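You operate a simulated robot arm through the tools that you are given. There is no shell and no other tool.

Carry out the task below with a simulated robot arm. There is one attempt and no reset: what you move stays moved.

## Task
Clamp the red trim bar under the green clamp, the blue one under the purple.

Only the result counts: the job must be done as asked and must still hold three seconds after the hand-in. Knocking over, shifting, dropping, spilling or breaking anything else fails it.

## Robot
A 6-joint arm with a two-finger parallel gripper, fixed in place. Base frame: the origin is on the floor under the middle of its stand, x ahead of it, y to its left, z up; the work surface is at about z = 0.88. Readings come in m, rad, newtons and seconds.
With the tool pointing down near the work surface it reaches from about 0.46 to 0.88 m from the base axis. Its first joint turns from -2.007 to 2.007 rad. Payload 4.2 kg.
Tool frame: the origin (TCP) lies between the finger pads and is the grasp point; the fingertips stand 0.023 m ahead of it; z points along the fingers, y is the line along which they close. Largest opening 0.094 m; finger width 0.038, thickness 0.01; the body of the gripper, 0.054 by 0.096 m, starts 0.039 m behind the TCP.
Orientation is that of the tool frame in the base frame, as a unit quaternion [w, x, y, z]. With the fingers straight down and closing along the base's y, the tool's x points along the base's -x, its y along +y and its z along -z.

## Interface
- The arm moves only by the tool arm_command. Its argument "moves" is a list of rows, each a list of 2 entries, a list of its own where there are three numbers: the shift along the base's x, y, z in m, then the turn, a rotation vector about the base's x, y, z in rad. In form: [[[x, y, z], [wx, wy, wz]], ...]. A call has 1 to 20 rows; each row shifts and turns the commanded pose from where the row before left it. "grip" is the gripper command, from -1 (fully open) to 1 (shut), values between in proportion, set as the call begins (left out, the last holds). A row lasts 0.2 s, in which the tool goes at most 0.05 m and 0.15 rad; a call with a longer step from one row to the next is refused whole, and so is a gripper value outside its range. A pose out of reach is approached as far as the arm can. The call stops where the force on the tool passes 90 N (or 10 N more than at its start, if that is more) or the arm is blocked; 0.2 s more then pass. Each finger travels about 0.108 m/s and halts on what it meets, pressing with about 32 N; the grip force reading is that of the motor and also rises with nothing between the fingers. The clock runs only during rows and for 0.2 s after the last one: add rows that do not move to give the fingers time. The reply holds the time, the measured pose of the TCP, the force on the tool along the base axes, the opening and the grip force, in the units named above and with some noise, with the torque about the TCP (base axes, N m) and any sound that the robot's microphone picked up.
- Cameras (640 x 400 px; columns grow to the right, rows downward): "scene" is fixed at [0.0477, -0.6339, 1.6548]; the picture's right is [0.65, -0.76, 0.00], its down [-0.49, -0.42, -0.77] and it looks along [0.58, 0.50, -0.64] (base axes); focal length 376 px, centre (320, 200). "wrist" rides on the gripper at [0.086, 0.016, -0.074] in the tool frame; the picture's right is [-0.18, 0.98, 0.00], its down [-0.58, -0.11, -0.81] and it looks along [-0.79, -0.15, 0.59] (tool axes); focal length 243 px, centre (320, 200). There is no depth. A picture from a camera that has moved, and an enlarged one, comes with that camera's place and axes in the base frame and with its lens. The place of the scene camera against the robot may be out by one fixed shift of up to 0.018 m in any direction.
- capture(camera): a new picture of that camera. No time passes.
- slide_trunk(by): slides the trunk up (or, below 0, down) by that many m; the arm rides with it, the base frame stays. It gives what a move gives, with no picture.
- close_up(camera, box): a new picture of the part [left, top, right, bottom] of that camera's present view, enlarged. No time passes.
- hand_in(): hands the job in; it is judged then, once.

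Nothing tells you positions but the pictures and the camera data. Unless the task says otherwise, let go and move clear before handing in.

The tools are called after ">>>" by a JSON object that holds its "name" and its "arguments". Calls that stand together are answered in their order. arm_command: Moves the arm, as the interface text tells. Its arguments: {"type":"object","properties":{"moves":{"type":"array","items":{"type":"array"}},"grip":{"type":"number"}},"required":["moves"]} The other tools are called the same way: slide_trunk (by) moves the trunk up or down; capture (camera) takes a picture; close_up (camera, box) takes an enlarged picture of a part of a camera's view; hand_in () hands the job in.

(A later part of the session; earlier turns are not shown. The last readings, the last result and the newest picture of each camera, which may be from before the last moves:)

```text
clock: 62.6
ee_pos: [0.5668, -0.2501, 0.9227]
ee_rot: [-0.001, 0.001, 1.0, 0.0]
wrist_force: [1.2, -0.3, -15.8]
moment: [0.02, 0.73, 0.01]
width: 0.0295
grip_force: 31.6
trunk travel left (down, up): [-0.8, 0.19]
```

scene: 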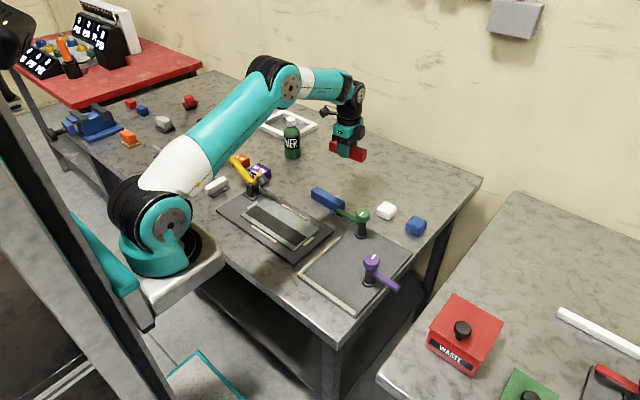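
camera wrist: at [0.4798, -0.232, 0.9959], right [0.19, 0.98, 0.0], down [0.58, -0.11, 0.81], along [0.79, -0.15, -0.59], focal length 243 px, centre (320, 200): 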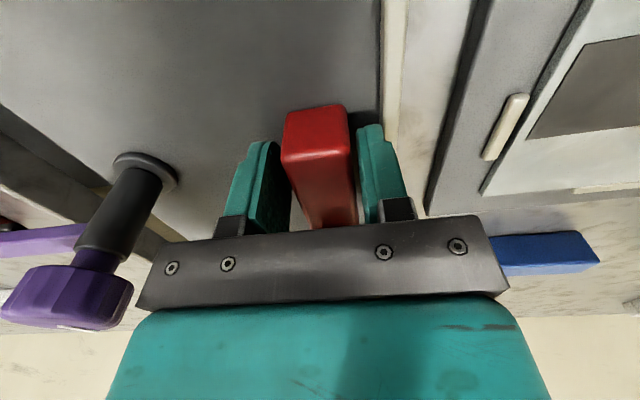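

Lifting meets the pad after about 1 mm: -16 N, with a moment arm matching the pad. So the arm sits over the bar with roughly 1 mm of play and isn't squeezing yet. I'll set it back down, release, and study the similar clamps on the other table for how a tightened one looks.

>>> {"name": "arm_command", "arguments": {"moves": [[[0, 0, -0.001], [0, 0, 0]], [[0, 0, -0.001], [0, 0, 0]], [[0, 0, 0], [0, 0, 0]]]}}

>>> {"name": "arm_command", "arguments": {"moves": [[[0, 0, 0], [0, 0, 0]], [[0, 0, 0], [0, 0, 0]], [[0, 0, 0.03], [0, 0, 0]], [[0, 0, 0.04], [0, 0, 0]], [[0, 0, 0.04], [0, 0, 0]], [[-0.02, -0.02, 0.04], [0, 0, 0]], [[-0.02, -0.03, 0.04], [0, 0, 0]], [[0, -0.03, 0.04], [0, 0, 0]], [[0, -0.03, 0.02], [0, 0, 0]], [[0, 0, 0], [0, 0, 0]]], "grip": 0.19}}

>>> {"name": "capture", "arguments": {"camera": "wrist"}}

```text
clock: 63.4
ee_pos: [0.5672, -0.25, 0.9219]
ee_rot: [0.001, 0.001, 1.0, 0.001]
wrist_force: [1.0, -0.3, 0.9]
moment: [0.03, -0.02, 0.02]
width: 0.0296
grip_force: 32.6
trunk travel left (down, up): [-0.8, 0.19]
```

```text
refused: row 7 steps farther than a row can; nothing moved
```

```text
taken
camera wrist: at [0.4797, -0.2325, 0.9963], right [0.19, 0.98, 0.0], down [0.58, -0.11, 0.81], along [0.79, -0.15, -0.59], focal length 243 px, centre (320, 200)
```

wrist: 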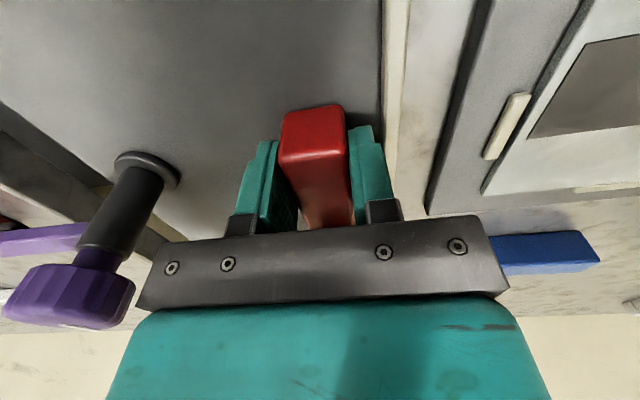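

>>> {"name": "arm_command", "arguments": {"moves": [[[0, 0, 0], [0, 0, 0]], [[0, 0, 0], [0, 0, 0]], [[0, 0, 0.03], [0, 0, 0]], [[0, 0, 0.04], [0, 0, 0]], [[0, 0, 0.04], [0, 0, 0]], [[0, -0.02, 0.03], [0, 0, -0.14]], [[0, -0.02, 0.03], [0, 0, -0.14]], [[0, -0.02, 0.03], [0, 0, -0.14]], [[0, 0, 0.03], [0, 0, -0.14]], [[0, 0, 0.03], [0, 0, -0.14]], [[0, 0, 0], [0, 0, -0.14]], [[0, 0, 0], [0, 0, 0]]], "grip": 0.19}}

>>> {"name": "capture", "arguments": {"camera": "wrist"}}

>>> {"name": "close_up", "arguments": {"camera": "scene", "box": [300, 190, 400, 270]}}

```text
clock: 66.0
ee_pos: [0.5652, -0.3101, 1.1825]
ee_rot: [0.0, 0.409, 0.913, 0.0]
wrist_force: [0.2, 0.5, 0.0]
moment: [0.04, -0.02, 0.02]
width: 0.0379
grip_force: 0.0
trunk travel left (down, up): [-0.8, 0.19]
```

```text
taken
camera wrist: at [0.52, -0.2332, 1.256], right [0.86, 0.52, 0.0], down [0.31, -0.51, 0.81], along [0.42, -0.69, -0.59], focal length 243 px, centre (320, 200)
```

wrist: 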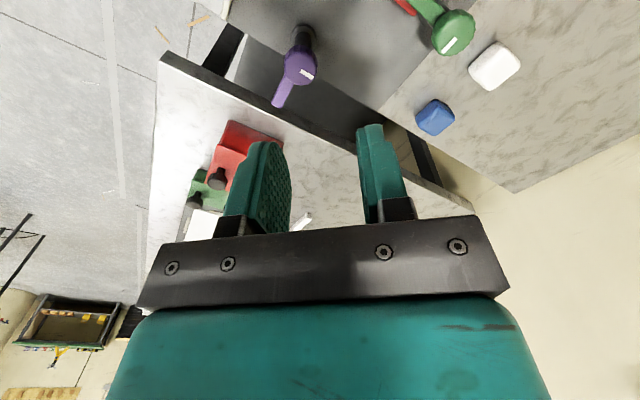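

```text
5.00 times, centred on (350, 230) of scene
camera zoom: at [0.0477, -0.6339, 1.6548], right [0.65, -0.76, 0.0], down [-0.49, -0.42, -0.77], along [0.58, 0.5, -0.64], focal length 1880 px, centre (170, 50)
```

zoom: 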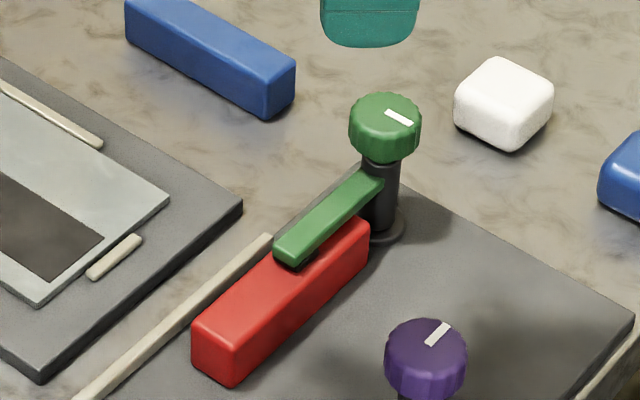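

>>> {"name": "arm_command", "arguments": {"moves": [[[0, 0, 0.03], [-0.12, -0.07, 0]], [[0, 0, 0.03], [-0.12, -0.07, 0]], [[0, 0, 0.03], [-0.12, -0.07, 0]], [[0, 0, 0], [0, 0, 0]]], "grip": -1}}

>>> {"name": "capture", "arguments": {"camera": "wrist"}}

```text
clock: 67.0
ee_pos: [0.5661, -0.3103, 1.2745]
ee_rot: [0.168, 0.399, 0.893, -0.121]
wrist_force: [0.4, -0.7, 0.2]
moment: [-0.04, 0.01, 0.02]
width: 0.0938
grip_force: 0.0
trunk travel left (down, up): [-0.8, 0.19]
```

```text
taken
camera wrist: at [0.5084, -0.2136, 1.3044], right [0.86, 0.52, -0.01], down [0.12, -0.18, 0.98], along [0.5, -0.84, -0.21], focal length 243 px, centre (320, 200)
```

wrist: 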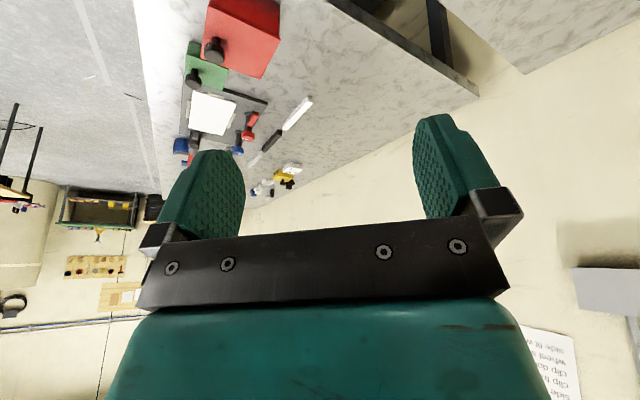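

There's a sheet with text on the wall at the lower right. I'll zoom in on it and on the clamps on the other table.

>>> {"name": "close_up", "arguments": {"camera": "wrist", "box": [500, 310, 640, 400]}}

>>> {"name": "close_up", "arguments": {"camera": "wrist", "box": [165, 60, 325, 200]}}

>>> {"name": "close_up", "arguments": {"camera": "scene", "box": [470, 0, 560, 60]}}

```text
4.44 times, centred on (570, 355) of wrist
camera zoom: at [0.5084, -0.2136, 1.3044], right [0.86, 0.52, -0.01], down [0.12, -0.18, 0.98], along [0.5, -0.84, -0.21], focal length 1078 px, centre (-791, -489)
```

zoom: 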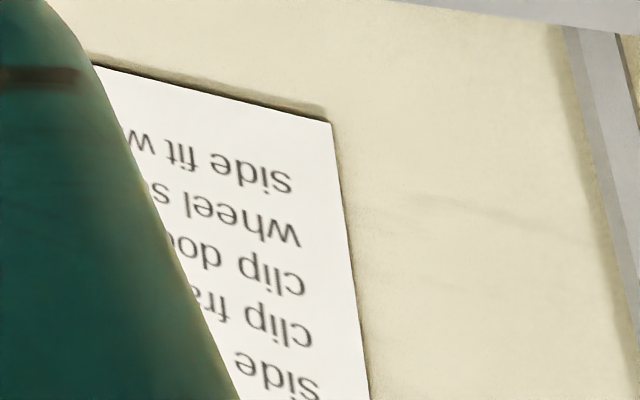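

```text
2.86 times, centred on (245, 130) of wrist
camera zoom: at [0.5084, -0.2136, 1.3044], right [0.86, 0.52, -0.01], down [0.12, -0.18, 0.98], along [0.5, -0.84, -0.21], focal length 693 px, centre (534, 400)
```

zoom: 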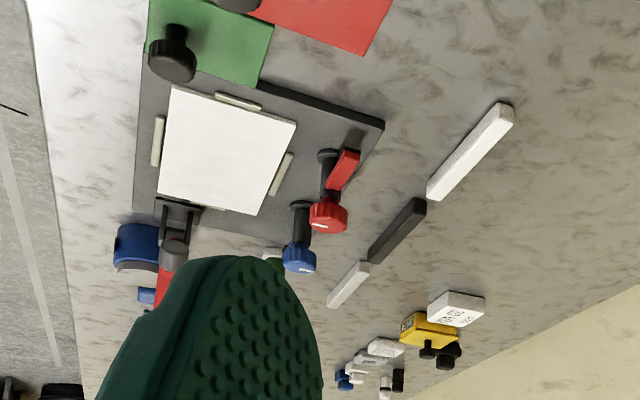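

```text
6.67 times, centred on (515, 30) of scene
camera zoom: at [0.0477, -0.6339, 1.6548], right [0.65, -0.76, 0.0], down [-0.49, -0.42, -0.77], along [0.58, 0.5, -0.64], focal length 2507 px, centre (-980, 1333)
```

zoom: 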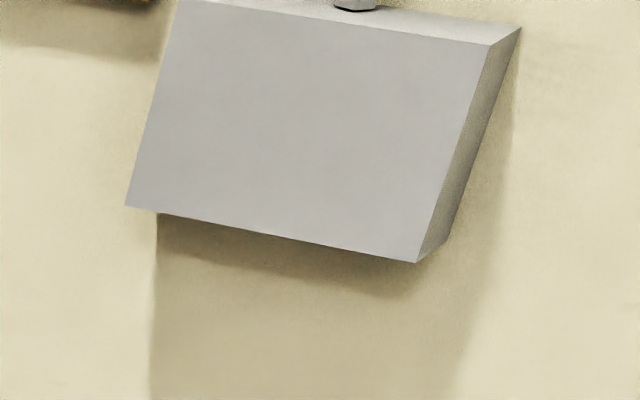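

That's an instruction sheet ("side fit…", "wheel…", "clip…") on the far wall. I'll aim the wrist camera at it to read it.

>>> {"name": "arm_command", "arguments": {"moves": [[[0.01, 0, 0], [0.12, 0.07, 0]], [[0.01, 0, 0], [0.12, 0.07, 0]], [[0.01, 0, 0], [0.12, 0.07, 0]], [[0.01, 0, 0.01], [0, 0, 0.14]], [[0.01, 0, 0.01], [0, 0, 0.14]], [[0.01, 0, 0.01], [0, 0, 0.14]], [[0.01, 0, 0.01], [0, 0, 0.14]], [[0.01, 0, 0.01], [0, 0, 0.14]], [[0, 0, 0], [-0.045, -0.135, 0]], [[0, 0, 0], [-0.045, -0.135, 0]], [[0, 0, 0], [-0.045, -0.135, 0]], [[0, 0, 0], [-0.045, -0.135, 0]], [[0, 0, 0], [-0.045, -0.135, 0]], [[0, 0, 0], [-0.045, -0.135, 0]], [[0, 0, 0], [-0.045, -0.135, 0]], [[0, 0, 0], [-0.045, -0.135, 0]], [[0, 0, 0], [0, 0, 0]]]}}

>>> {"name": "capture", "arguments": {"camera": "wrist"}}

```text
clock: 70.6
ee_pos: [0.6449, -0.3086, 1.322]
ee_rot: [0.522, 0.059, 0.84, -0.134]
wrist_force: [1.0, 0.0, -0.6]
moment: [-0.01, 0.02, 0.02]
width: 0.094
grip_force: 0.1
trunk travel left (down, up): [-0.8, 0.19]
```

```text
taken
camera wrist: at [0.5465, -0.2749, 1.273], right [0.32, 0.95, 0.0], down [-0.46, 0.15, 0.87], along [0.83, -0.28, 0.48], focal length 243 px, centre (320, 200)
```

wrist: 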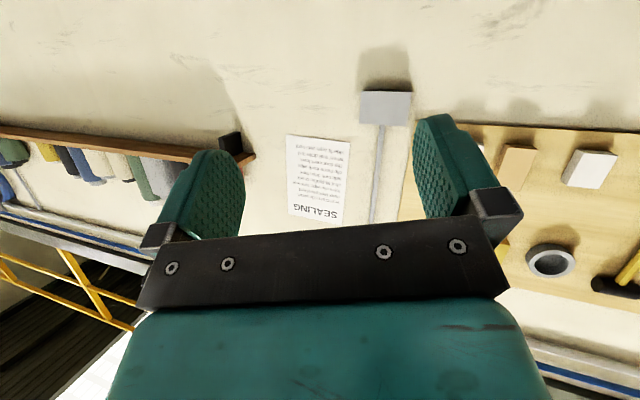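

The sheet is now in the middle of the view. Zooming in to read it (it is upside down in this camera).

>>> {"name": "close_up", "arguments": {"camera": "wrist", "box": [280, 130, 360, 235]}}

>>> {"name": "close_up", "arguments": {"camera": "wrist", "box": [284, 130, 354, 182]}}

>>> {"name": "close_up", "arguments": {"camera": "wrist", "box": [280, 175, 350, 225]}}

```text
3.81 times, centred on (320, 182) of wrist
camera zoom: at [0.5465, -0.2749, 1.273], right [0.32, 0.95, 0.0], down [-0.46, 0.15, 0.87], along [0.83, -0.28, 0.48], focal length 924 px, centre (320, 267)
```

zoom: 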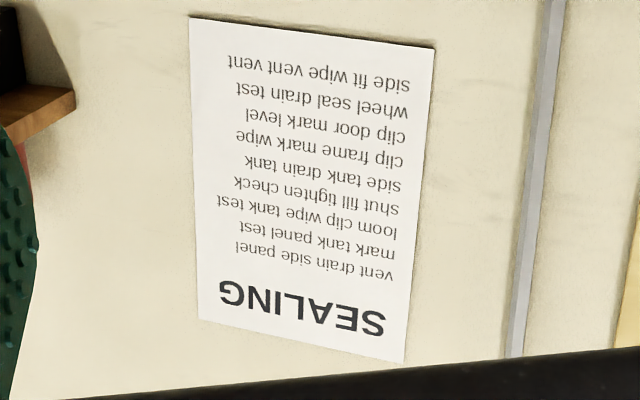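

```text
7.69 times, centred on (319, 156) of wrist
camera zoom: at [0.5465, -0.2749, 1.273], right [0.32, 0.95, 0.0], down [-0.46, 0.15, 0.87], along [0.83, -0.28, 0.48], focal length 1866 px, centre (328, 538)
```

zoom: 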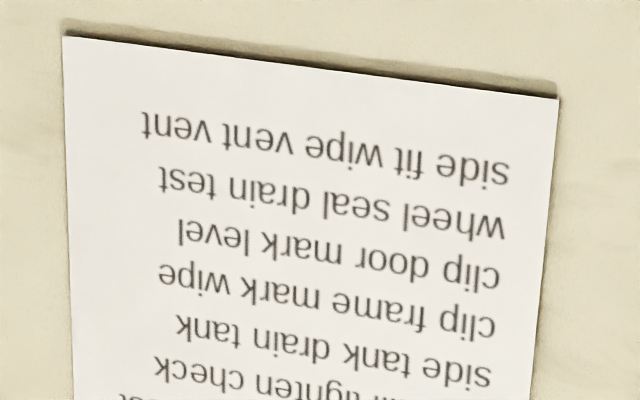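

```text
8.00 times, centred on (315, 200) of wrist
camera zoom: at [0.5465, -0.2749, 1.273], right [0.32, 0.95, 0.0], down [-0.46, 0.15, 0.87], along [0.83, -0.28, 0.48], focal length 1941 px, centre (360, 200)
```

zoom: 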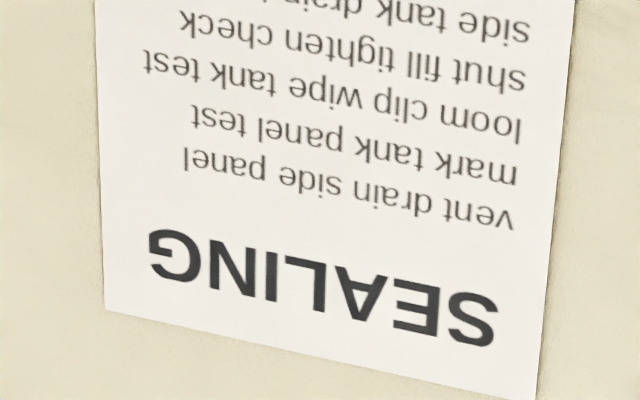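

The sheet is just filler text, so it doesn't help. I'll go back over the green clamp and photograph the mark and arm angles closely before and after a firm twist, to learn whether the knob turns relative to the arm at the stop.

>>> {"name": "arm_command", "arguments": {"moves": [[[0, 0, 0], [0.045, 0.135, 0]], [[0, 0, 0], [0.045, 0.135, 0]], [[0, 0, 0], [0.045, 0.135, 0]], [[0, 0, 0], [0.045, 0.135, 0]], [[0, 0, 0], [0.045, 0.135, 0]], [[0, 0, 0], [0.045, 0.135, 0]], [[0, 0, 0], [0.045, 0.135, 0]], [[0, 0, 0], [0.045, 0.135, 0]], [[0.01, 0.02, -0.04], [0, 0, 0.07]], [[0.01, 0.02, -0.04], [0, 0, 0.07]], [[0.01, 0.02, -0.04], [0, 0, 0]], [[0, 0, -0.04], [0, 0, 0]], [[0, 0, -0.04], [0, 0, 0]], [[0, 0, -0.04], [0, 0, 0]], [[0, 0, 0], [0, 0, 0]]], "grip": -1}}

>>> {"name": "capture", "arguments": {"camera": "wrist"}}

```text
clock: 73.8
ee_pos: [0.6746, -0.2483, 1.082]
ee_rot: [-0.001, 0.001, 1.0, 0.0]
wrist_force: [-0.3, -0.7, 0.2]
moment: [0.02, -0.04, 0.01]
width: 0.094
grip_force: 0.2
trunk travel left (down, up): [-0.8, 0.19]
```

```text
taken
camera wrist: at [0.5883, -0.2318, 1.1558], right [0.19, 0.98, 0.0], down [0.58, -0.11, 0.81], along [0.79, -0.15, -0.59], focal length 243 px, centre (320, 200)
```

wrist: 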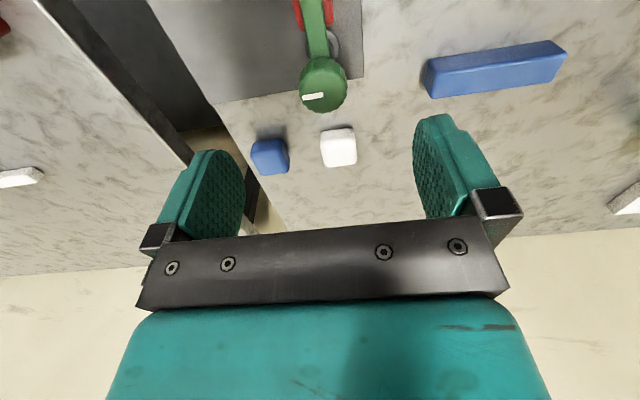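

>>> {"name": "close_up", "arguments": {"camera": "wrist", "box": [280, 0, 370, 120]}}

>>> {"name": "close_up", "arguments": {"camera": "scene", "box": [335, 200, 385, 240]}}

```text
3.33 times, centred on (325, 60) of wrist
camera zoom: at [0.5883, -0.2318, 1.1558], right [0.19, 0.98, 0.0], down [0.58, -0.11, 0.81], along [0.79, -0.15, -0.59], focal length 809 px, centre (303, 667)
```

zoom: 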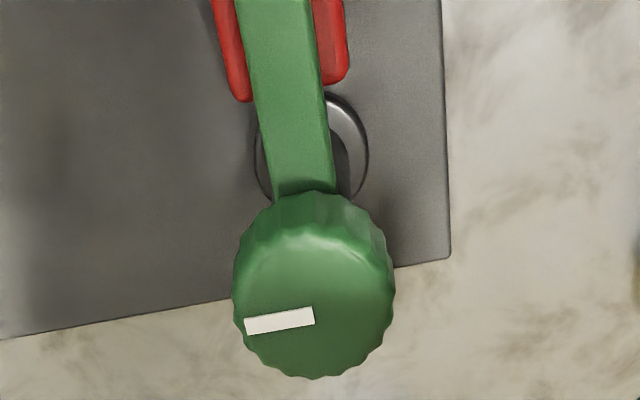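

```text
10.00 times, centred on (360, 220) of scene
camera zoom: at [0.0477, -0.6339, 1.6548], right [0.65, -0.76, 0.0], down [-0.49, -0.42, -0.77], along [0.58, 0.5, -0.64], focal length 3760 px, centre (-80, 0)
```

zoom: 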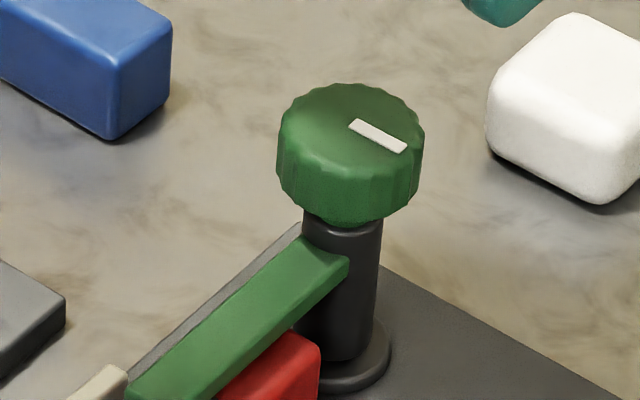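

Baseline: the mark is at about 269° and the arm at about 178°. Next I'll pre-rotate back, grip the knob and twist counter-clockwise in steps, reading the torque at each.

>>> {"name": "arm_command", "arguments": {"moves": [[[0.008, -0.0005, 0], [0, 0, -0.14]], [[0.007, -0.0005, 0], [0, 0, -0.14]], [[0, 0, 0], [0, 0, -0.14]], [[0, 0, 0], [0, 0, -0.14]], [[0, 0, -0.04], [0, 0, 0]], [[0, 0, -0.04], [0, 0, 0]], [[0, 0, -0.029], [0, 0, 0]], [[0, 0, 0], [0, 0, 0]]]}}

>>> {"name": "arm_command", "arguments": {"moves": [[[0, 0, 0], [0, 0, 0]], [[0, 0, 0], [0, 0, 0]], [[0, 0, 0], [0, 0, 0]]], "grip": 1}}

>>> {"name": "arm_command", "arguments": {"moves": [[[0, 0, 0], [0, 0, 0.05]], [[0, 0, 0], [0, 0, 0]]]}}

>>> {"name": "arm_command", "arguments": {"moves": [[[0, 0, 0], [0, 0, 0.05]], [[0, 0, 0], [0, 0, 0]]]}}

>>> {"name": "arm_command", "arguments": {"moves": [[[0, 0, 0], [0, 0, 0.05]], [[0, 0, 0], [0, 0, 0]]]}}

>>> {"name": "arm_command", "arguments": {"moves": [[[0, 0, 0], [0, 0, 0.1]], [[0, 0, 0], [0, 0, 0]]]}}

```text
clock: 75.6
ee_pos: [0.6901, -0.2519, 0.9741]
ee_rot: [0.0, 0.278, 0.961, 0.0]
wrist_force: [0.6, -0.5, -0.4]
moment: [0.0, -0.01, 0.01]
width: 0.0944
grip_force: 0.2
trunk travel left (down, up): [-0.8, 0.19]
```

```text
clock: 76.4
ee_pos: [0.6908, -0.2498, 0.9741]
ee_rot: [0.001, 0.276, 0.961, 0.0]
wrist_force: [1.4, 2.9, -2.7]
moment: [0.11, -0.32, -0.08]
width: 0.0373
grip_force: 44.6
trunk travel left (down, up): [-0.8, 0.19]
```

```text
clock: 77.0
ee_pos: [0.6903, -0.2503, 0.9752]
ee_rot: [0.0, 0.253, 0.967, 0.001]
wrist_force: [5.3, 3.3, -1.9]
moment: [-0.01, -0.13, -1.0]
width: 0.0374
grip_force: 44.2
trunk travel left (down, up): [-0.8, 0.19]
```

```text
clock: 77.6
ee_pos: [0.691, -0.2512, 0.9744]
ee_rot: [0.0, 0.227, 0.974, 0.0]
wrist_force: [5.6, 3.9, 1.0]
moment: [-0.17, 0.35, -0.59]
width: 0.0378
grip_force: 45.3
trunk travel left (down, up): [-0.8, 0.19]
```

```text
clock: 78.2
ee_pos: [0.6904, -0.2503, 0.9742]
ee_rot: [0.0, 0.205, 0.979, 0.001]
wrist_force: [6.0, 5.2, 3.3]
moment: [-0.17, 0.31, -0.55]
width: 0.0376
grip_force: 45.1
trunk travel left (down, up): [-0.8, 0.19]
```

```text
clock: 78.8
ee_pos: [0.6911, -0.2509, 0.9737]
ee_rot: [0.0, 0.155, 0.988, 0.0]
wrist_force: [4.2, 4.7, 2.6]
moment: [0.14, -0.04, -0.32]
width: 0.0376
grip_force: 44.7
trunk travel left (down, up): [-0.8, 0.19]
```

Torque peaked at 1.0 N·m and then fell off, which looks like slipping over the flutes. I'll release, rise and re-measure the mark.

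>>> {"name": "arm_command", "arguments": {"moves": [[[0, 0, 0], [0, 0, 0]], [[0, 0, 0], [0, 0, 0]], [[0, 0, 0.04], [0, 0, 0]], [[-0.008, 0, 0.04], [0, 0, 0.1]], [[-0.008, 0.001, 0.029], [0, 0, 0.1]], [[0, 0, 0], [0, 0, 0.11]], [[0, 0, 0], [0, 0, 0]]], "grip": -1}}

>>> {"name": "close_up", "arguments": {"camera": "wrist", "box": [280, 0, 370, 120]}}

>>> {"name": "close_up", "arguments": {"camera": "scene", "box": [335, 200, 385, 240]}}

```text
clock: 80.4
ee_pos: [0.6743, -0.249, 1.0818]
ee_rot: [0.0, -0.001, 1.0, -0.001]
wrist_force: [-0.1, 0.3, -1.6]
moment: [-0.01, 0.0, 0.02]
width: 0.094
grip_force: 0.0
trunk travel left (down, up): [-0.8, 0.19]
```

```text
3.33 times, centred on (325, 60) of wrist
camera zoom: at [0.5877, -0.2318, 1.1567], right [0.18, 0.98, 0.0], down [0.58, -0.11, 0.81], along [0.79, -0.15, -0.59], focal length 809 px, centre (303, 667)
```

zoom: 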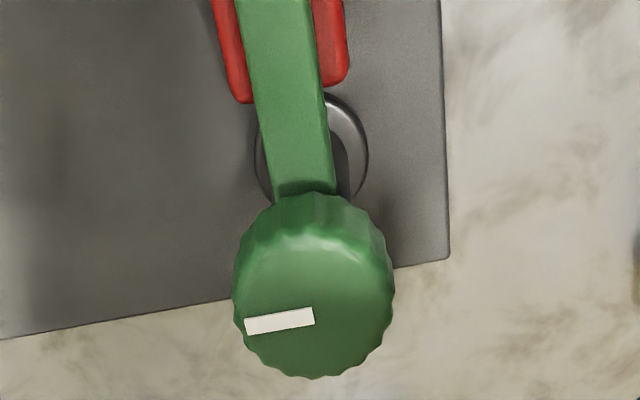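

```text
10.00 times, centred on (360, 220) of scene
camera zoom: at [0.0477, -0.6339, 1.6548], right [0.65, -0.76, 0.0], down [-0.49, -0.42, -0.77], along [0.58, 0.5, -0.64], focal length 3760 px, centre (-80, 0)
```

zoom: 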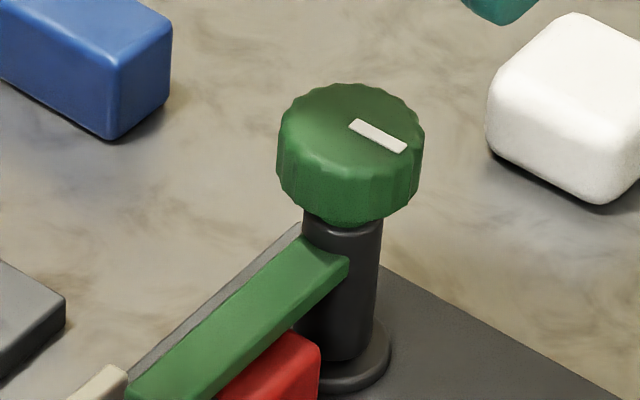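

The mark and arm haven't moved, so they're rigid at the hard stop, about 1.7° beyond where I pressed before. I'll try pressing the knob down again now that the arm is fully home.

>>> {"name": "arm_command", "arguments": {"moves": [[[0.008, -0.0005, -0.02], [0, 0, 0]], [[0.008, 0, -0.03], [0, 0, 0]], [[0, 0, -0.022], [0, 0, 0]], [[0, 0, -0.006], [0, 0, 0]], [[0, 0, 0], [0, 0, 0]]], "grip": 1}}

>>> {"name": "close_up", "arguments": {"camera": "scene", "box": [335, 200, 385, 240]}}

>>> {"name": "arm_command", "arguments": {"moves": [[[0, 0, -0.002], [0, 0, 0]], [[0, 0, -0.002], [0, 0, 0]], [[0, 0, 0], [0, 0, 0]]]}}

>>> {"name": "arm_command", "arguments": {"moves": [[[0, 0, -0.002], [0, 0, 0]], [[0, 0, -0.001], [0, 0, 0]], [[0, 0, 0], [0, 0, 0]]]}}

>>> {"name": "close_up", "arguments": {"camera": "scene", "box": [335, 200, 385, 240]}}

```text
clock: 81.6
ee_pos: [0.6902, -0.2512, 1.0049]
ee_rot: [0.0, 0.001, 1.0, 0.001]
wrist_force: [0.3, 1.2, 0.0]
moment: [0.02, 0.03, -0.01]
width: 0.0002
grip_force: 32.0
trunk travel left (down, up): [-0.8, 0.19]
```

```text
10.00 times, centred on (360, 220) of scene
camera zoom: at [0.0477, -0.6339, 1.6548], right [0.65, -0.76, 0.0], down [-0.49, -0.42, -0.77], along [0.58, 0.5, -0.64], focal length 3760 px, centre (-80, 0)
```

zoom: 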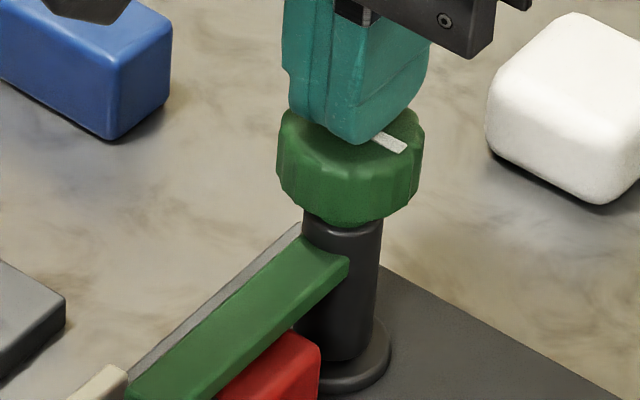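

```text
clock: 82.4
ee_pos: [0.6895, -0.2497, 1.0029]
ee_rot: [0.001, 0.001, 1.0, 0.0]
wrist_force: [-1.4, 0.1, 11.6]
moment: [0.05, 0.26, 0.0]
width: 0.0003
grip_force: 31.8
trunk travel left (down, up): [-0.8, 0.19]
```

```text
clock: 83.2
ee_pos: [0.6903, -0.2507, 1.0021]
ee_rot: [0.003, 0.0, 1.0, -0.001]
wrist_force: [-2.6, -0.8, 53.8]
moment: [0.03, 1.09, 0.0]
width: 0.0
grip_force: 32.4
trunk travel left (down, up): [-0.8, 0.19]
```

```text
10.00 times, centred on (360, 220) of scene
camera zoom: at [0.0477, -0.6339, 1.6548], right [0.65, -0.76, 0.0], down [-0.49, -0.42, -0.77], along [0.58, 0.5, -0.64], focal length 3760 px, centre (-80, 0)
```

zoom: 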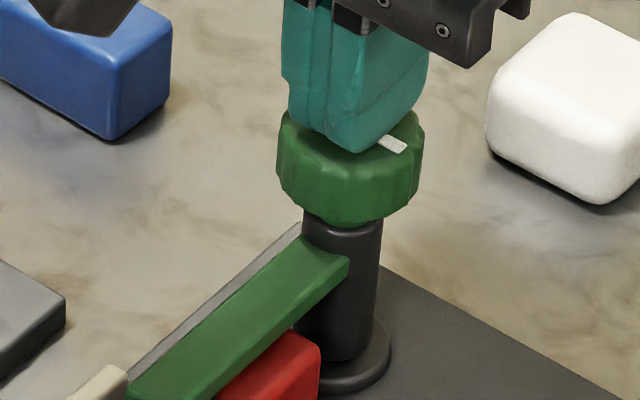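

Still rigid at 54 N with no movement at all, so the arm is only a swinging hold-down in z. I'll back off and test how firmly the bar is held by gripping it right at the pad and tugging gently.

>>> {"name": "arm_command", "arguments": {"moves": [[[0, 0, 0.007], [0, 0, 0]], [[0, 0, 0.03], [0, 0, 0]], [[-0.03, 0.001, 0.01], [0, 0, 0]], [[-0.04, 0, 0], [0, 0, 0]], [[-0.02, 0, 0], [0, 0, 0]], [[0, 0, 0], [0, 0, 0]]], "grip": 0.19}}

>>> {"name": "capture", "arguments": {"camera": "wrist"}}

```text
clock: 84.6
ee_pos: [0.6002, -0.2479, 1.0452]
ee_rot: [0.0, 0.0, 1.0, 0.001]
wrist_force: [-0.2, 0.4, 0.5]
moment: [-0.03, 0.0, -0.02]
width: 0.0381
grip_force: 0.1
trunk travel left (down, up): [-0.8, 0.19]
```

```text
taken
camera wrist: at [0.5135, -0.2306, 1.1182], right [0.19, 0.98, 0.0], down [0.58, -0.11, 0.81], along [0.79, -0.15, -0.59], focal length 243 px, centre (320, 200)
```

wrist: 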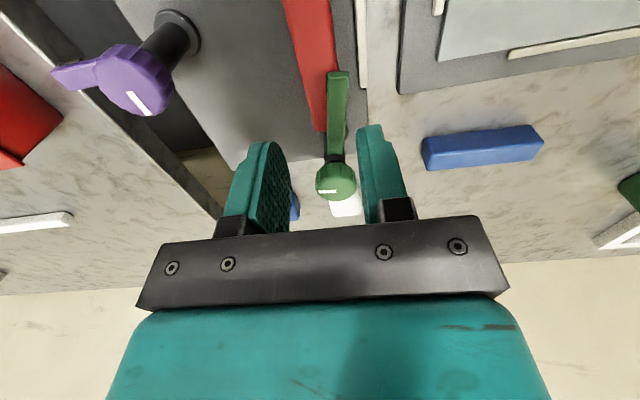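

>>> {"name": "arm_command", "arguments": {"moves": [[[0, -0.0012, -0.04], [0, 0, 0]], [[0, 0, -0.04], [0, 0, 0]], [[0, 0, -0.03], [0, 0, 0]], [[0, 0, -0.015], [0, 0, 0]], [[0, 0, 0], [0, 0, 0]]]}}

>>> {"name": "arm_command", "arguments": {"moves": [[[0, 0, 0], [0, 0, 0]], [[0, 0, 0], [0, 0, 0]], [[0, 0, 0], [0, 0, 0]]], "grip": 1}}

>>> {"name": "arm_command", "arguments": {"moves": [[[0, 0, 0.0005], [0, 0, 0]], [[0, 0, 0], [0, 0, 0]]]}}

>>> {"name": "arm_command", "arguments": {"moves": [[[0, 0, 0.0005], [0, 0, 0]], [[0, 0, 0], [0, 0, 0]]]}}

>>> {"name": "arm_command", "arguments": {"moves": [[[0, 0, 0.0005], [0, 0, 0]], [[0, 0, 0], [0, 0, 0]]]}}

>>> {"name": "arm_command", "arguments": {"moves": [[[0, 0, 0.0005], [0, 0, 0]], [[0, 0, 0], [0, 0, 0]]]}}

```text
clock: 85.3
ee_pos: [0.6008, -0.2504, 0.9642]
ee_rot: [0.006, 0.001, 1.0, -0.001]
wrist_force: [-30.7, 3.9, 71.5]
moment: [1.74, 0.3, 0.51]
width: 0.04
grip_force: 2.0
trunk travel left (down, up): [-0.8, 0.19]
stopped in row 3: the force on the tool passed its limit at 130 N (the readings are from after the stop); the commanded pose is now the measured one
```

```text
clock: 85.7
ee_pos: [0.6062, -0.2502, 0.9644]
ee_rot: [0.009, -0.002, 1.0, -0.001]
wrist_force: [-9.1, 1.2, 49.3]
moment: [0.12, 0.35, 0.12]
width: 0.0
grip_force: 32.2
trunk travel left (down, up): [-0.8, 0.19]
stopped in row 1: the force on the tool passed its limit at 100 N (the readings are from after the stop); the commanded pose is now the measured one
```

```text
clock: 86.3
ee_pos: [0.6051, -0.2503, 0.965]
ee_rot: [0.01, -0.001, 1.0, -0.002]
wrist_force: [-2.8, -1.1, 56.8]
moment: [0.12, 0.24, -0.05]
width: 0.0
grip_force: 32.2
trunk travel left (down, up): [-0.8, 0.19]
```

```text
clock: 86.9
ee_pos: [0.6057, -0.2507, 0.9638]
ee_rot: [0.009, -0.002, 1.0, -0.001]
wrist_force: [2.7, -2.3, 50.9]
moment: [0.09, 0.02, -0.22]
width: 0.0002
grip_force: 31.6
trunk travel left (down, up): [-0.8, 0.19]
```

```text
clock: 87.5
ee_pos: [0.6054, -0.2502, 0.9636]
ee_rot: [0.009, -0.002, 1.0, 0.0]
wrist_force: [6.8, -3.5, 44.3]
moment: [0.02, -0.04, -0.29]
width: 0.0
grip_force: 31.8
trunk travel left (down, up): [-0.8, 0.19]
```

```text
clock: 88.1
ee_pos: [0.6058, -0.2511, 0.9642]
ee_rot: [0.008, 0.0, 1.0, -0.001]
wrist_force: [7.1, -2.7, 38.8]
moment: [0.0, -0.06, -0.27]
width: 0.0
grip_force: 31.7
trunk travel left (down, up): [-0.8, 0.19]
```

I made a mistake. When the fingers opened while still pressed on the knob, they rotated the arm back by about 10°, and on the way down a finger landed on top of the arm. I'll lift off straight up and inspect.

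>>> {"name": "arm_command", "arguments": {"moves": [[[0, 0, 0.02], [0, 0, 0]], [[0, 0, 0.03], [0, 0, 0]], [[0, 0, 0.03], [0, 0, 0]], [[0, 0, 0], [0, 0, 0]]]}}

>>> {"name": "capture", "arguments": {"camera": "wrist"}}

>>> {"name": "close_up", "arguments": {"camera": "scene", "box": [300, 190, 400, 270]}}

```text
clock: 89.1
ee_pos: [0.6057, -0.2511, 1.0422]
ee_rot: [0.006, -0.002, 1.0, 0.0]
wrist_force: [0.2, 0.1, 0.3]
moment: [0.01, 0.02, -0.01]
width: 0.0
grip_force: 31.7
trunk travel left (down, up): [-0.8, 0.19]
```

```text
taken
camera wrist: at [0.5184, -0.2334, 1.1151], right [0.18, 0.98, 0.0], down [0.57, -0.11, 0.81], along [0.8, -0.15, -0.58], focal length 243 px, centre (320, 200)
```

wrist: 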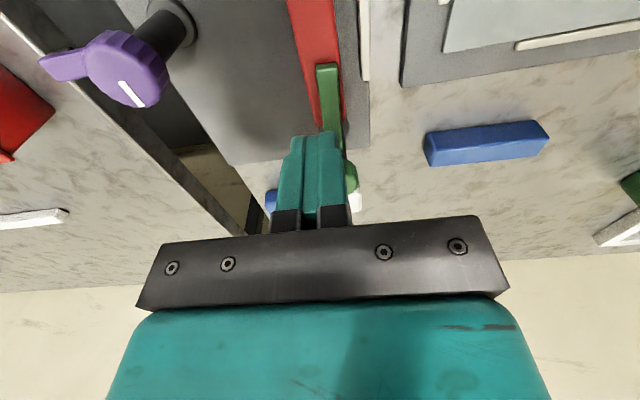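

```text
5.00 times, centred on (350, 230) of scene
camera zoom: at [0.0477, -0.6339, 1.6548], right [0.65, -0.76, 0.0], down [-0.49, -0.42, -0.77], along [0.58, 0.5, -0.64], focal length 1880 px, centre (170, 50)
```

zoom: 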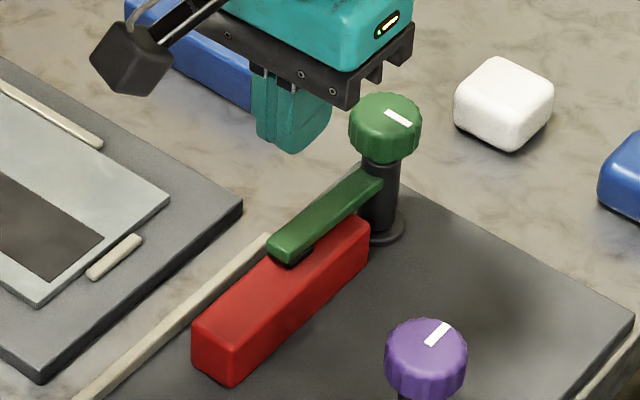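

No harm done; the bar is still in place and the arm is about 3° off its stop. I'll leave green for now and examine the untouched purple clamp the same way to learn its directions, stops and any height change.

>>> {"name": "arm_command", "arguments": {"moves": [[[-0.02, -0.03, 0.02], [0, 0, 0]], [[-0.02, -0.04, 0.02], [0, 0, 0]], [[-0.0157, -0.034, 0], [0, 0, 0]], [[0, 0, 0], [0, 0, 0]]], "grip": -1}}

>>> {"name": "capture", "arguments": {"camera": "wrist"}}

>>> {"name": "close_up", "arguments": {"camera": "scene", "box": [345, 245, 405, 295]}}

>>> {"name": "close_up", "arguments": {"camera": "scene", "box": [335, 200, 385, 240]}}

```text
clock: 90.1
ee_pos: [0.5497, -0.3554, 1.0836]
ee_rot: [0.006, -0.002, 1.0, -0.001]
wrist_force: [-0.2, 0.2, 0.4]
moment: [-0.03, 0.0, 0.01]
width: 0.0943
grip_force: 0.1
trunk travel left (down, up): [-0.8, 0.19]
```

```text
taken
camera wrist: at [0.4621, -0.3375, 1.1559], right [0.18, 0.98, 0.0], down [0.57, -0.11, 0.81], along [0.8, -0.14, -0.58], focal length 243 px, centre (320, 200)
```

wrist: 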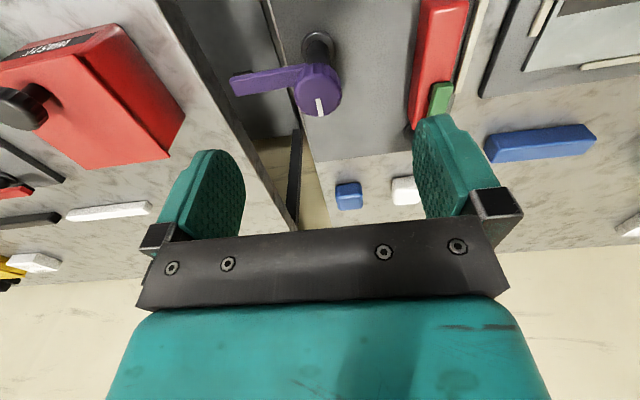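

```text
8.00 times, centred on (375, 270) of scene
camera zoom: at [0.0477, -0.6339, 1.6548], right [0.65, -0.76, 0.0], down [-0.49, -0.42, -0.77], along [0.58, 0.5, -0.64], focal length 3008 px, centre (-120, -360)
```

zoom: 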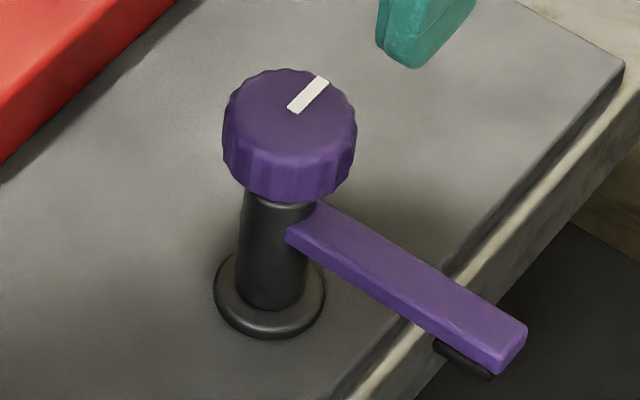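

```text
10.00 times, centred on (360, 220) of scene
camera zoom: at [0.0477, -0.6339, 1.6548], right [0.65, -0.76, 0.0], down [-0.49, -0.42, -0.77], along [0.58, 0.5, -0.64], focal length 3760 px, centre (-80, 0)
```

zoom: 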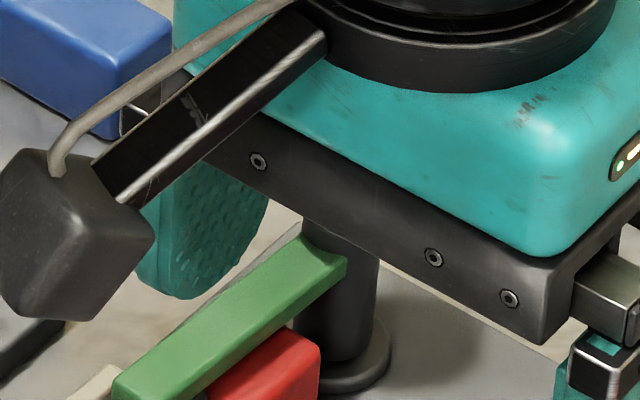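

>>> {"name": "close_up", "arguments": {"camera": "wrist", "box": [220, 10, 360, 130]}}

```text
3.33 times, centred on (290, 70) of wrist
camera zoom: at [0.4621, -0.3375, 1.1559], right [0.18, 0.98, 0.0], down [0.57, -0.11, 0.81], along [0.8, -0.14, -0.58], focal length 809 px, centre (420, 633)
```

zoom: 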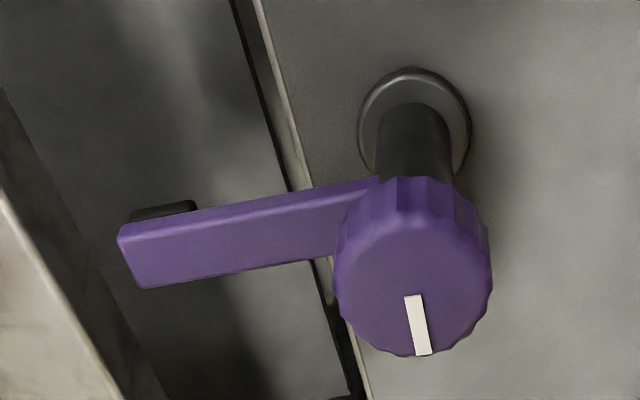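

The purple knob is centred at (0.569, -0.358). I'll grip it and first test a slight clockwise turn, then counter-clockwise.

>>> {"name": "arm_command", "arguments": {"moves": [[[0.0193, -0.0026, -0.02], [0, 0.012, 0]], [[0, 0, -0.04], [0, 0, 0]], [[0, 0, -0.035], [0, 0, 0]], [[0, 0, -0.014], [0, 0, 0]], [[0, 0, 0], [0, 0, 0]]], "grip": -1}}

>>> {"name": "arm_command", "arguments": {"moves": [[[0, 0, 0], [0, 0, 0]], [[0, 0, 0], [0, 0, 0]], [[0, 0, 0], [0, 0, 0]]], "grip": 1}}

>>> {"name": "arm_command", "arguments": {"moves": [[[0, 0, 0], [0, 0, -0.05]], [[0, 0, 0], [0, 0, 0]]]}}

>>> {"name": "arm_command", "arguments": {"moves": [[[0, 0, 0], [0, 0, -0.05]], [[0, 0, 0], [0, 0, 0]]]}}

>>> {"name": "close_up", "arguments": {"camera": "scene", "box": [345, 245, 405, 295]}}

```text
clock: 91.3
ee_pos: [0.5694, -0.3579, 0.973]
ee_rot: [0.001, -0.002, 1.0, 0.0]
wrist_force: [-0.7, 0.2, 0.3]
moment: [-0.03, -0.01, 0.02]
width: 0.094
grip_force: 0.1
trunk travel left (down, up): [-0.8, 0.19]
```

```text
clock: 92.1
ee_pos: [0.5688, -0.3598, 0.9739]
ee_rot: [0.0, -0.001, 1.0, -0.001]
wrist_force: [0.7, -15.1, -4.4]
moment: [-0.15, 0.0, -0.06]
width: 0.0377
grip_force: 44.9
trunk travel left (down, up): [-0.8, 0.19]
```

```text
clock: 92.7
ee_pos: [0.5697, -0.3593, 0.9735]
ee_rot: [0.001, 0.025, 1.0, -0.002]
wrist_force: [1.2, -24.0, -3.8]
moment: [-0.17, -0.21, -0.04]
width: 0.0374
grip_force: 44.7
trunk travel left (down, up): [-0.8, 0.19]
```

```text
clock: 93.3
ee_pos: [0.5698, -0.3592, 0.9731]
ee_rot: [0.001, 0.049, 0.999, -0.002]
wrist_force: [0.5, -28.0, 0.0]
moment: [0.19, -0.69, -0.02]
width: 0.0377
grip_force: 45.0
trunk travel left (down, up): [-0.8, 0.19]
```

```text
8.00 times, centred on (375, 270) of scene
camera zoom: at [0.0477, -0.6339, 1.6548], right [0.65, -0.76, 0.0], down [-0.49, -0.42, -0.77], along [0.58, 0.5, -0.64], focal length 3008 px, centre (-120, -360)
```

zoom: 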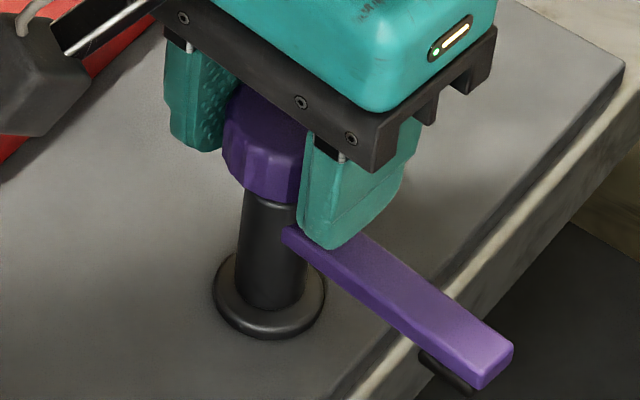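

The purple arm swings freely clockwise, so it closes the mirrored way, towards -x. I'll correct the small y offset and continue clockwise to find its stop.

>>> {"name": "arm_command", "arguments": {"moves": [[[0, -0.0018, 0], [0, 0, -0.1]], [[0, 0, 0], [0, 0, -0.14]], [[0, 0, 0], [0, 0, -0.14]], [[0, 0, 0], [0, 0, -0.14]], [[0, 0, 0], [0, 0, -0.14]], [[0, 0, 0], [0, 0, 0]]]}}

>>> {"name": "arm_command", "arguments": {"moves": [[[0, 0, 0], [0, 0, -0.14]], [[0, 0, 0], [0, 0, -0.14]], [[0, 0, 0], [0, 0, -0.14]], [[0, 0, 0], [0, 0, -0.14]], [[0, 0, 0], [0, 0, -0.14]], [[0, 0, 0], [0, 0, 0]]]}}

>>> {"name": "close_up", "arguments": {"camera": "scene", "box": [315, 230, 415, 310]}}

>>> {"name": "capture", "arguments": {"camera": "wrist"}}

```text
clock: 94.7
ee_pos: [0.5701, -0.3597, 0.9747]
ee_rot: [0.0, 0.37, 0.929, 0.0]
wrist_force: [4.1, -10.8, 8.4]
moment: [-0.17, 0.26, -0.08]
width: 0.0378
grip_force: 45.1
trunk travel left (down, up): [-0.8, 0.19]
```

```text
clock: 96.1
ee_pos: [0.5696, -0.359, 0.9728]
ee_rot: [0.0, 0.665, 0.747, 0.0]
wrist_force: [10.8, -1.9, 9.1]
moment: [0.1, 0.09, -0.06]
width: 0.0376
grip_force: 44.9
trunk travel left (down, up): [-0.8, 0.19]
```

```text
5.00 times, centred on (365, 270) of scene
camera zoom: at [0.0477, -0.6339, 1.6548], right [0.65, -0.76, 0.0], down [-0.49, -0.42, -0.77], along [0.58, 0.5, -0.64], focal length 1880 px, centre (95, -150)
```

zoom: 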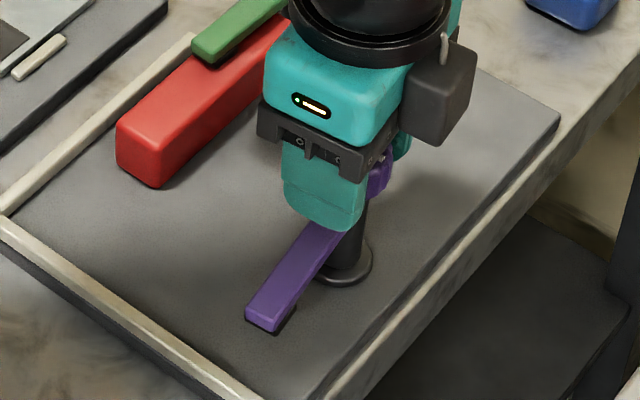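

```text
taken
camera wrist: at [0.5763, -0.27, 1.0475], right [1.0, -0.07, 0.0], down [-0.04, -0.59, 0.81], along [-0.06, -0.8, -0.59], focal length 243 px, centre (320, 200)
```

wrist: 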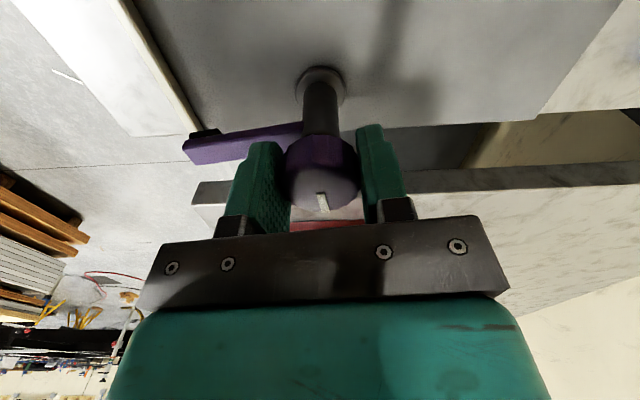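

The purple arm now points almost to -x, over the plate near the front fence. I'll keep turning in small steps until it stops.

>>> {"name": "arm_command", "arguments": {"moves": [[[0, 0, 0], [0, 0, -0.1]], [[0, 0, 0], [0, 0, 0]]]}}

>>> {"name": "arm_command", "arguments": {"moves": [[[0, 0, 0], [0, 0, -0.1]], [[0, 0, 0], [0, 0, 0]]]}}

>>> {"name": "arm_command", "arguments": {"moves": [[[0, 0, 0], [0, 0, -0.1]], [[0, 0, 0], [0, 0, 0]]]}}

>>> {"name": "capture", "arguments": {"camera": "wrist"}}

```text
clock: 96.7
ee_pos: [0.5701, -0.3596, 0.9737]
ee_rot: [0.001, 0.701, 0.713, 0.0]
wrist_force: [14.9, -2.1, 11.0]
moment: [0.59, 0.3, 0.0]
width: 0.038
grip_force: 44.9
trunk travel left (down, up): [-0.8, 0.19]
```

```text
clock: 97.3
ee_pos: [0.5708, -0.3587, 0.9741]
ee_rot: [0.001, 0.736, 0.677, 0.0]
wrist_force: [16.5, 6.0, 8.4]
moment: [0.1, 0.06, 0.36]
width: 0.0374
grip_force: 44.5
trunk travel left (down, up): [-0.8, 0.19]
```

```text
clock: 97.9
ee_pos: [0.571, -0.359, 0.974]
ee_rot: [0.0, 0.769, 0.639, 0.0]
wrist_force: [18.7, 4.1, 2.1]
moment: [-0.14, -0.23, 0.11]
width: 0.0371
grip_force: 45.2
trunk travel left (down, up): [-0.8, 0.19]
```

```text
taken
camera wrist: at [0.6023, -0.2758, 1.0469], right [0.93, -0.36, 0.0], down [-0.21, -0.55, 0.81], along [-0.29, -0.75, -0.59], focal length 243 px, centre (320, 200)
```

wrist: 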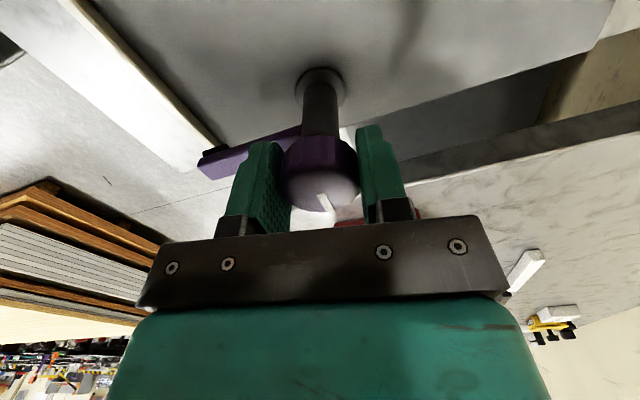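

The purple stop is at about 1.6 rad clockwise, also pointing to -x, so its pad lands near (0.494, -0.36), just behind the front fence. I'll release and compare its height with the open state.

>>> {"name": "arm_command", "arguments": {"moves": [[[0, 0, 0], [0, 0, 0]], [[0, 0, 0], [0, 0, 0]], [[0, 0, 0.04], [0, 0, 0]], [[0, 0, 0.04], [0, 0, 0.1]], [[-0.01, 0, 0.03], [0, 0, 0.14]], [[-0.01, 0, 0], [0, 0, 0.14]], [[0, 0, 0], [0, 0, 0.14]], [[0, 0, 0], [0, 0, 0.14]], [[0, 0, 0], [0, 0, 0.14]], [[0, 0, 0], [0, 0, 0.14]], [[0, 0, 0], [0, 0, 0.14]], [[0, 0, 0], [0, 0, 0.14]], [[0, 0, 0], [0, 0, 0.14]], [[0, 0, 0], [0, 0, 0.14]], [[0, 0, 0], [0, 0, 0.14]], [[0, 0, 0], [0, 0, 0.1]], [[0, 0, 0], [0, 0, 0]]], "grip": -1}}

>>> {"name": "capture", "arguments": {"camera": "wrist"}}

>>> {"name": "close_up", "arguments": {"camera": "wrist", "box": [240, 0, 400, 140]}}

>>> {"name": "close_up", "arguments": {"camera": "scene", "box": [345, 245, 405, 295]}}

```text
clock: 101.5
ee_pos: [0.549, -0.3594, 1.0837]
ee_rot: [0.001, 0.007, 1.0, -0.001]
wrist_force: [0.4, 0.1, -0.3]
moment: [0.02, 0.03, 0.02]
width: 0.0943
grip_force: 0.0
trunk travel left (down, up): [-0.8, 0.19]
```

```text
taken
camera wrist: at [0.463, -0.341, 1.1575], right [0.2, 0.98, 0.0], down [0.58, -0.12, 0.81], along [0.79, -0.16, -0.59], focal length 243 px, centre (320, 200)
```

wrist: 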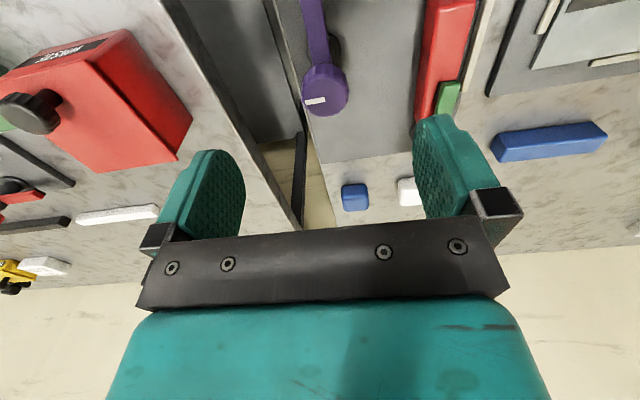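

```text
2.86 times, centred on (320, 70) of wrist
camera zoom: at [0.463, -0.341, 1.1575], right [0.2, 0.98, 0.0], down [0.58, -0.12, 0.81], along [0.79, -0.16, -0.59], focal length 693 px, centre (320, 571)
```

zoom: 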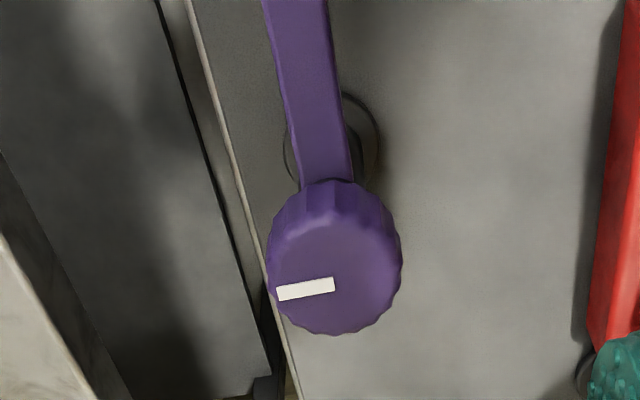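

```text
8.00 times, centred on (375, 270) of scene
camera zoom: at [0.0477, -0.6339, 1.6548], right [0.65, -0.76, 0.0], down [-0.49, -0.42, -0.77], along [0.58, 0.5, -0.64], focal length 3008 px, centre (-120, -360)
```

zoom: 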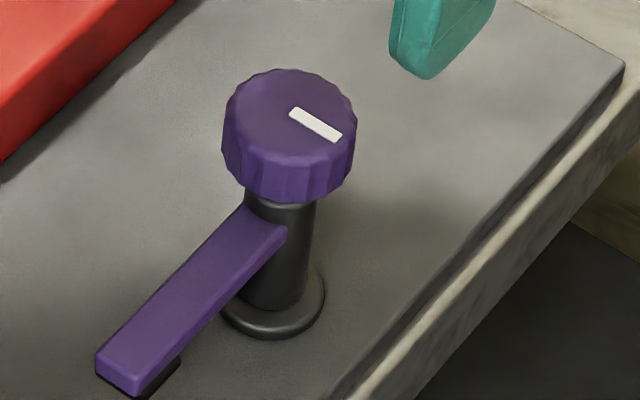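

The purple knob's height is identical open and closed, so it's a pure swing. The earlier accidental 130 N on the green arm may be informative, so I'll check whether it lowered at all.

>>> {"name": "close_up", "arguments": {"camera": "scene", "box": [335, 200, 385, 240]}}

>>> {"name": "close_up", "arguments": {"camera": "scene", "box": [320, 210, 370, 250]}}

```text
10.00 times, centred on (360, 220) of scene
camera zoom: at [0.0477, -0.6339, 1.6548], right [0.65, -0.76, 0.0], down [-0.49, -0.42, -0.77], along [0.58, 0.5, -0.64], focal length 3760 px, centre (-80, 0)
```

zoom: 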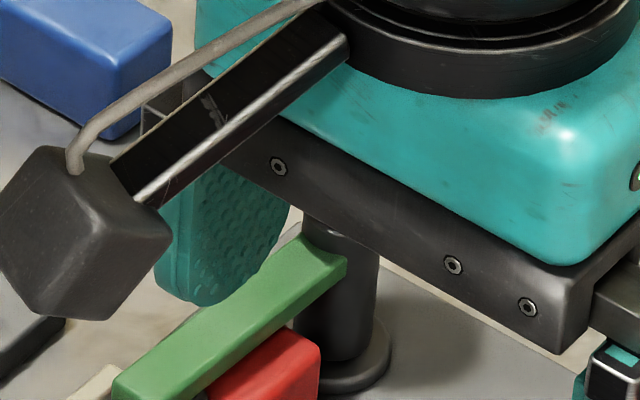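

```text
10.00 times, centred on (345, 230) of scene
camera zoom: at [0.0477, -0.6339, 1.6548], right [0.65, -0.76, 0.0], down [-0.49, -0.42, -0.77], along [0.58, 0.5, -0.64], focal length 3760 px, centre (70, -100)
```

zoom: 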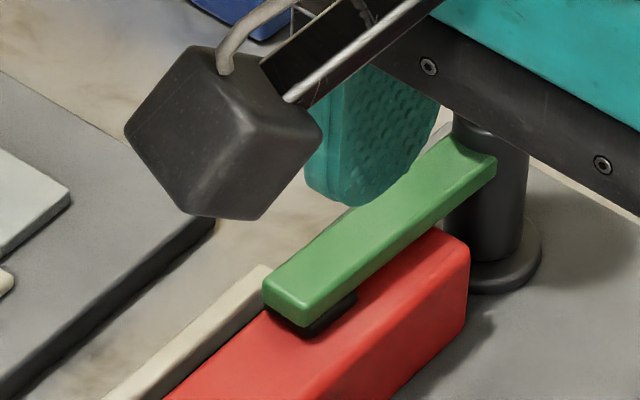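

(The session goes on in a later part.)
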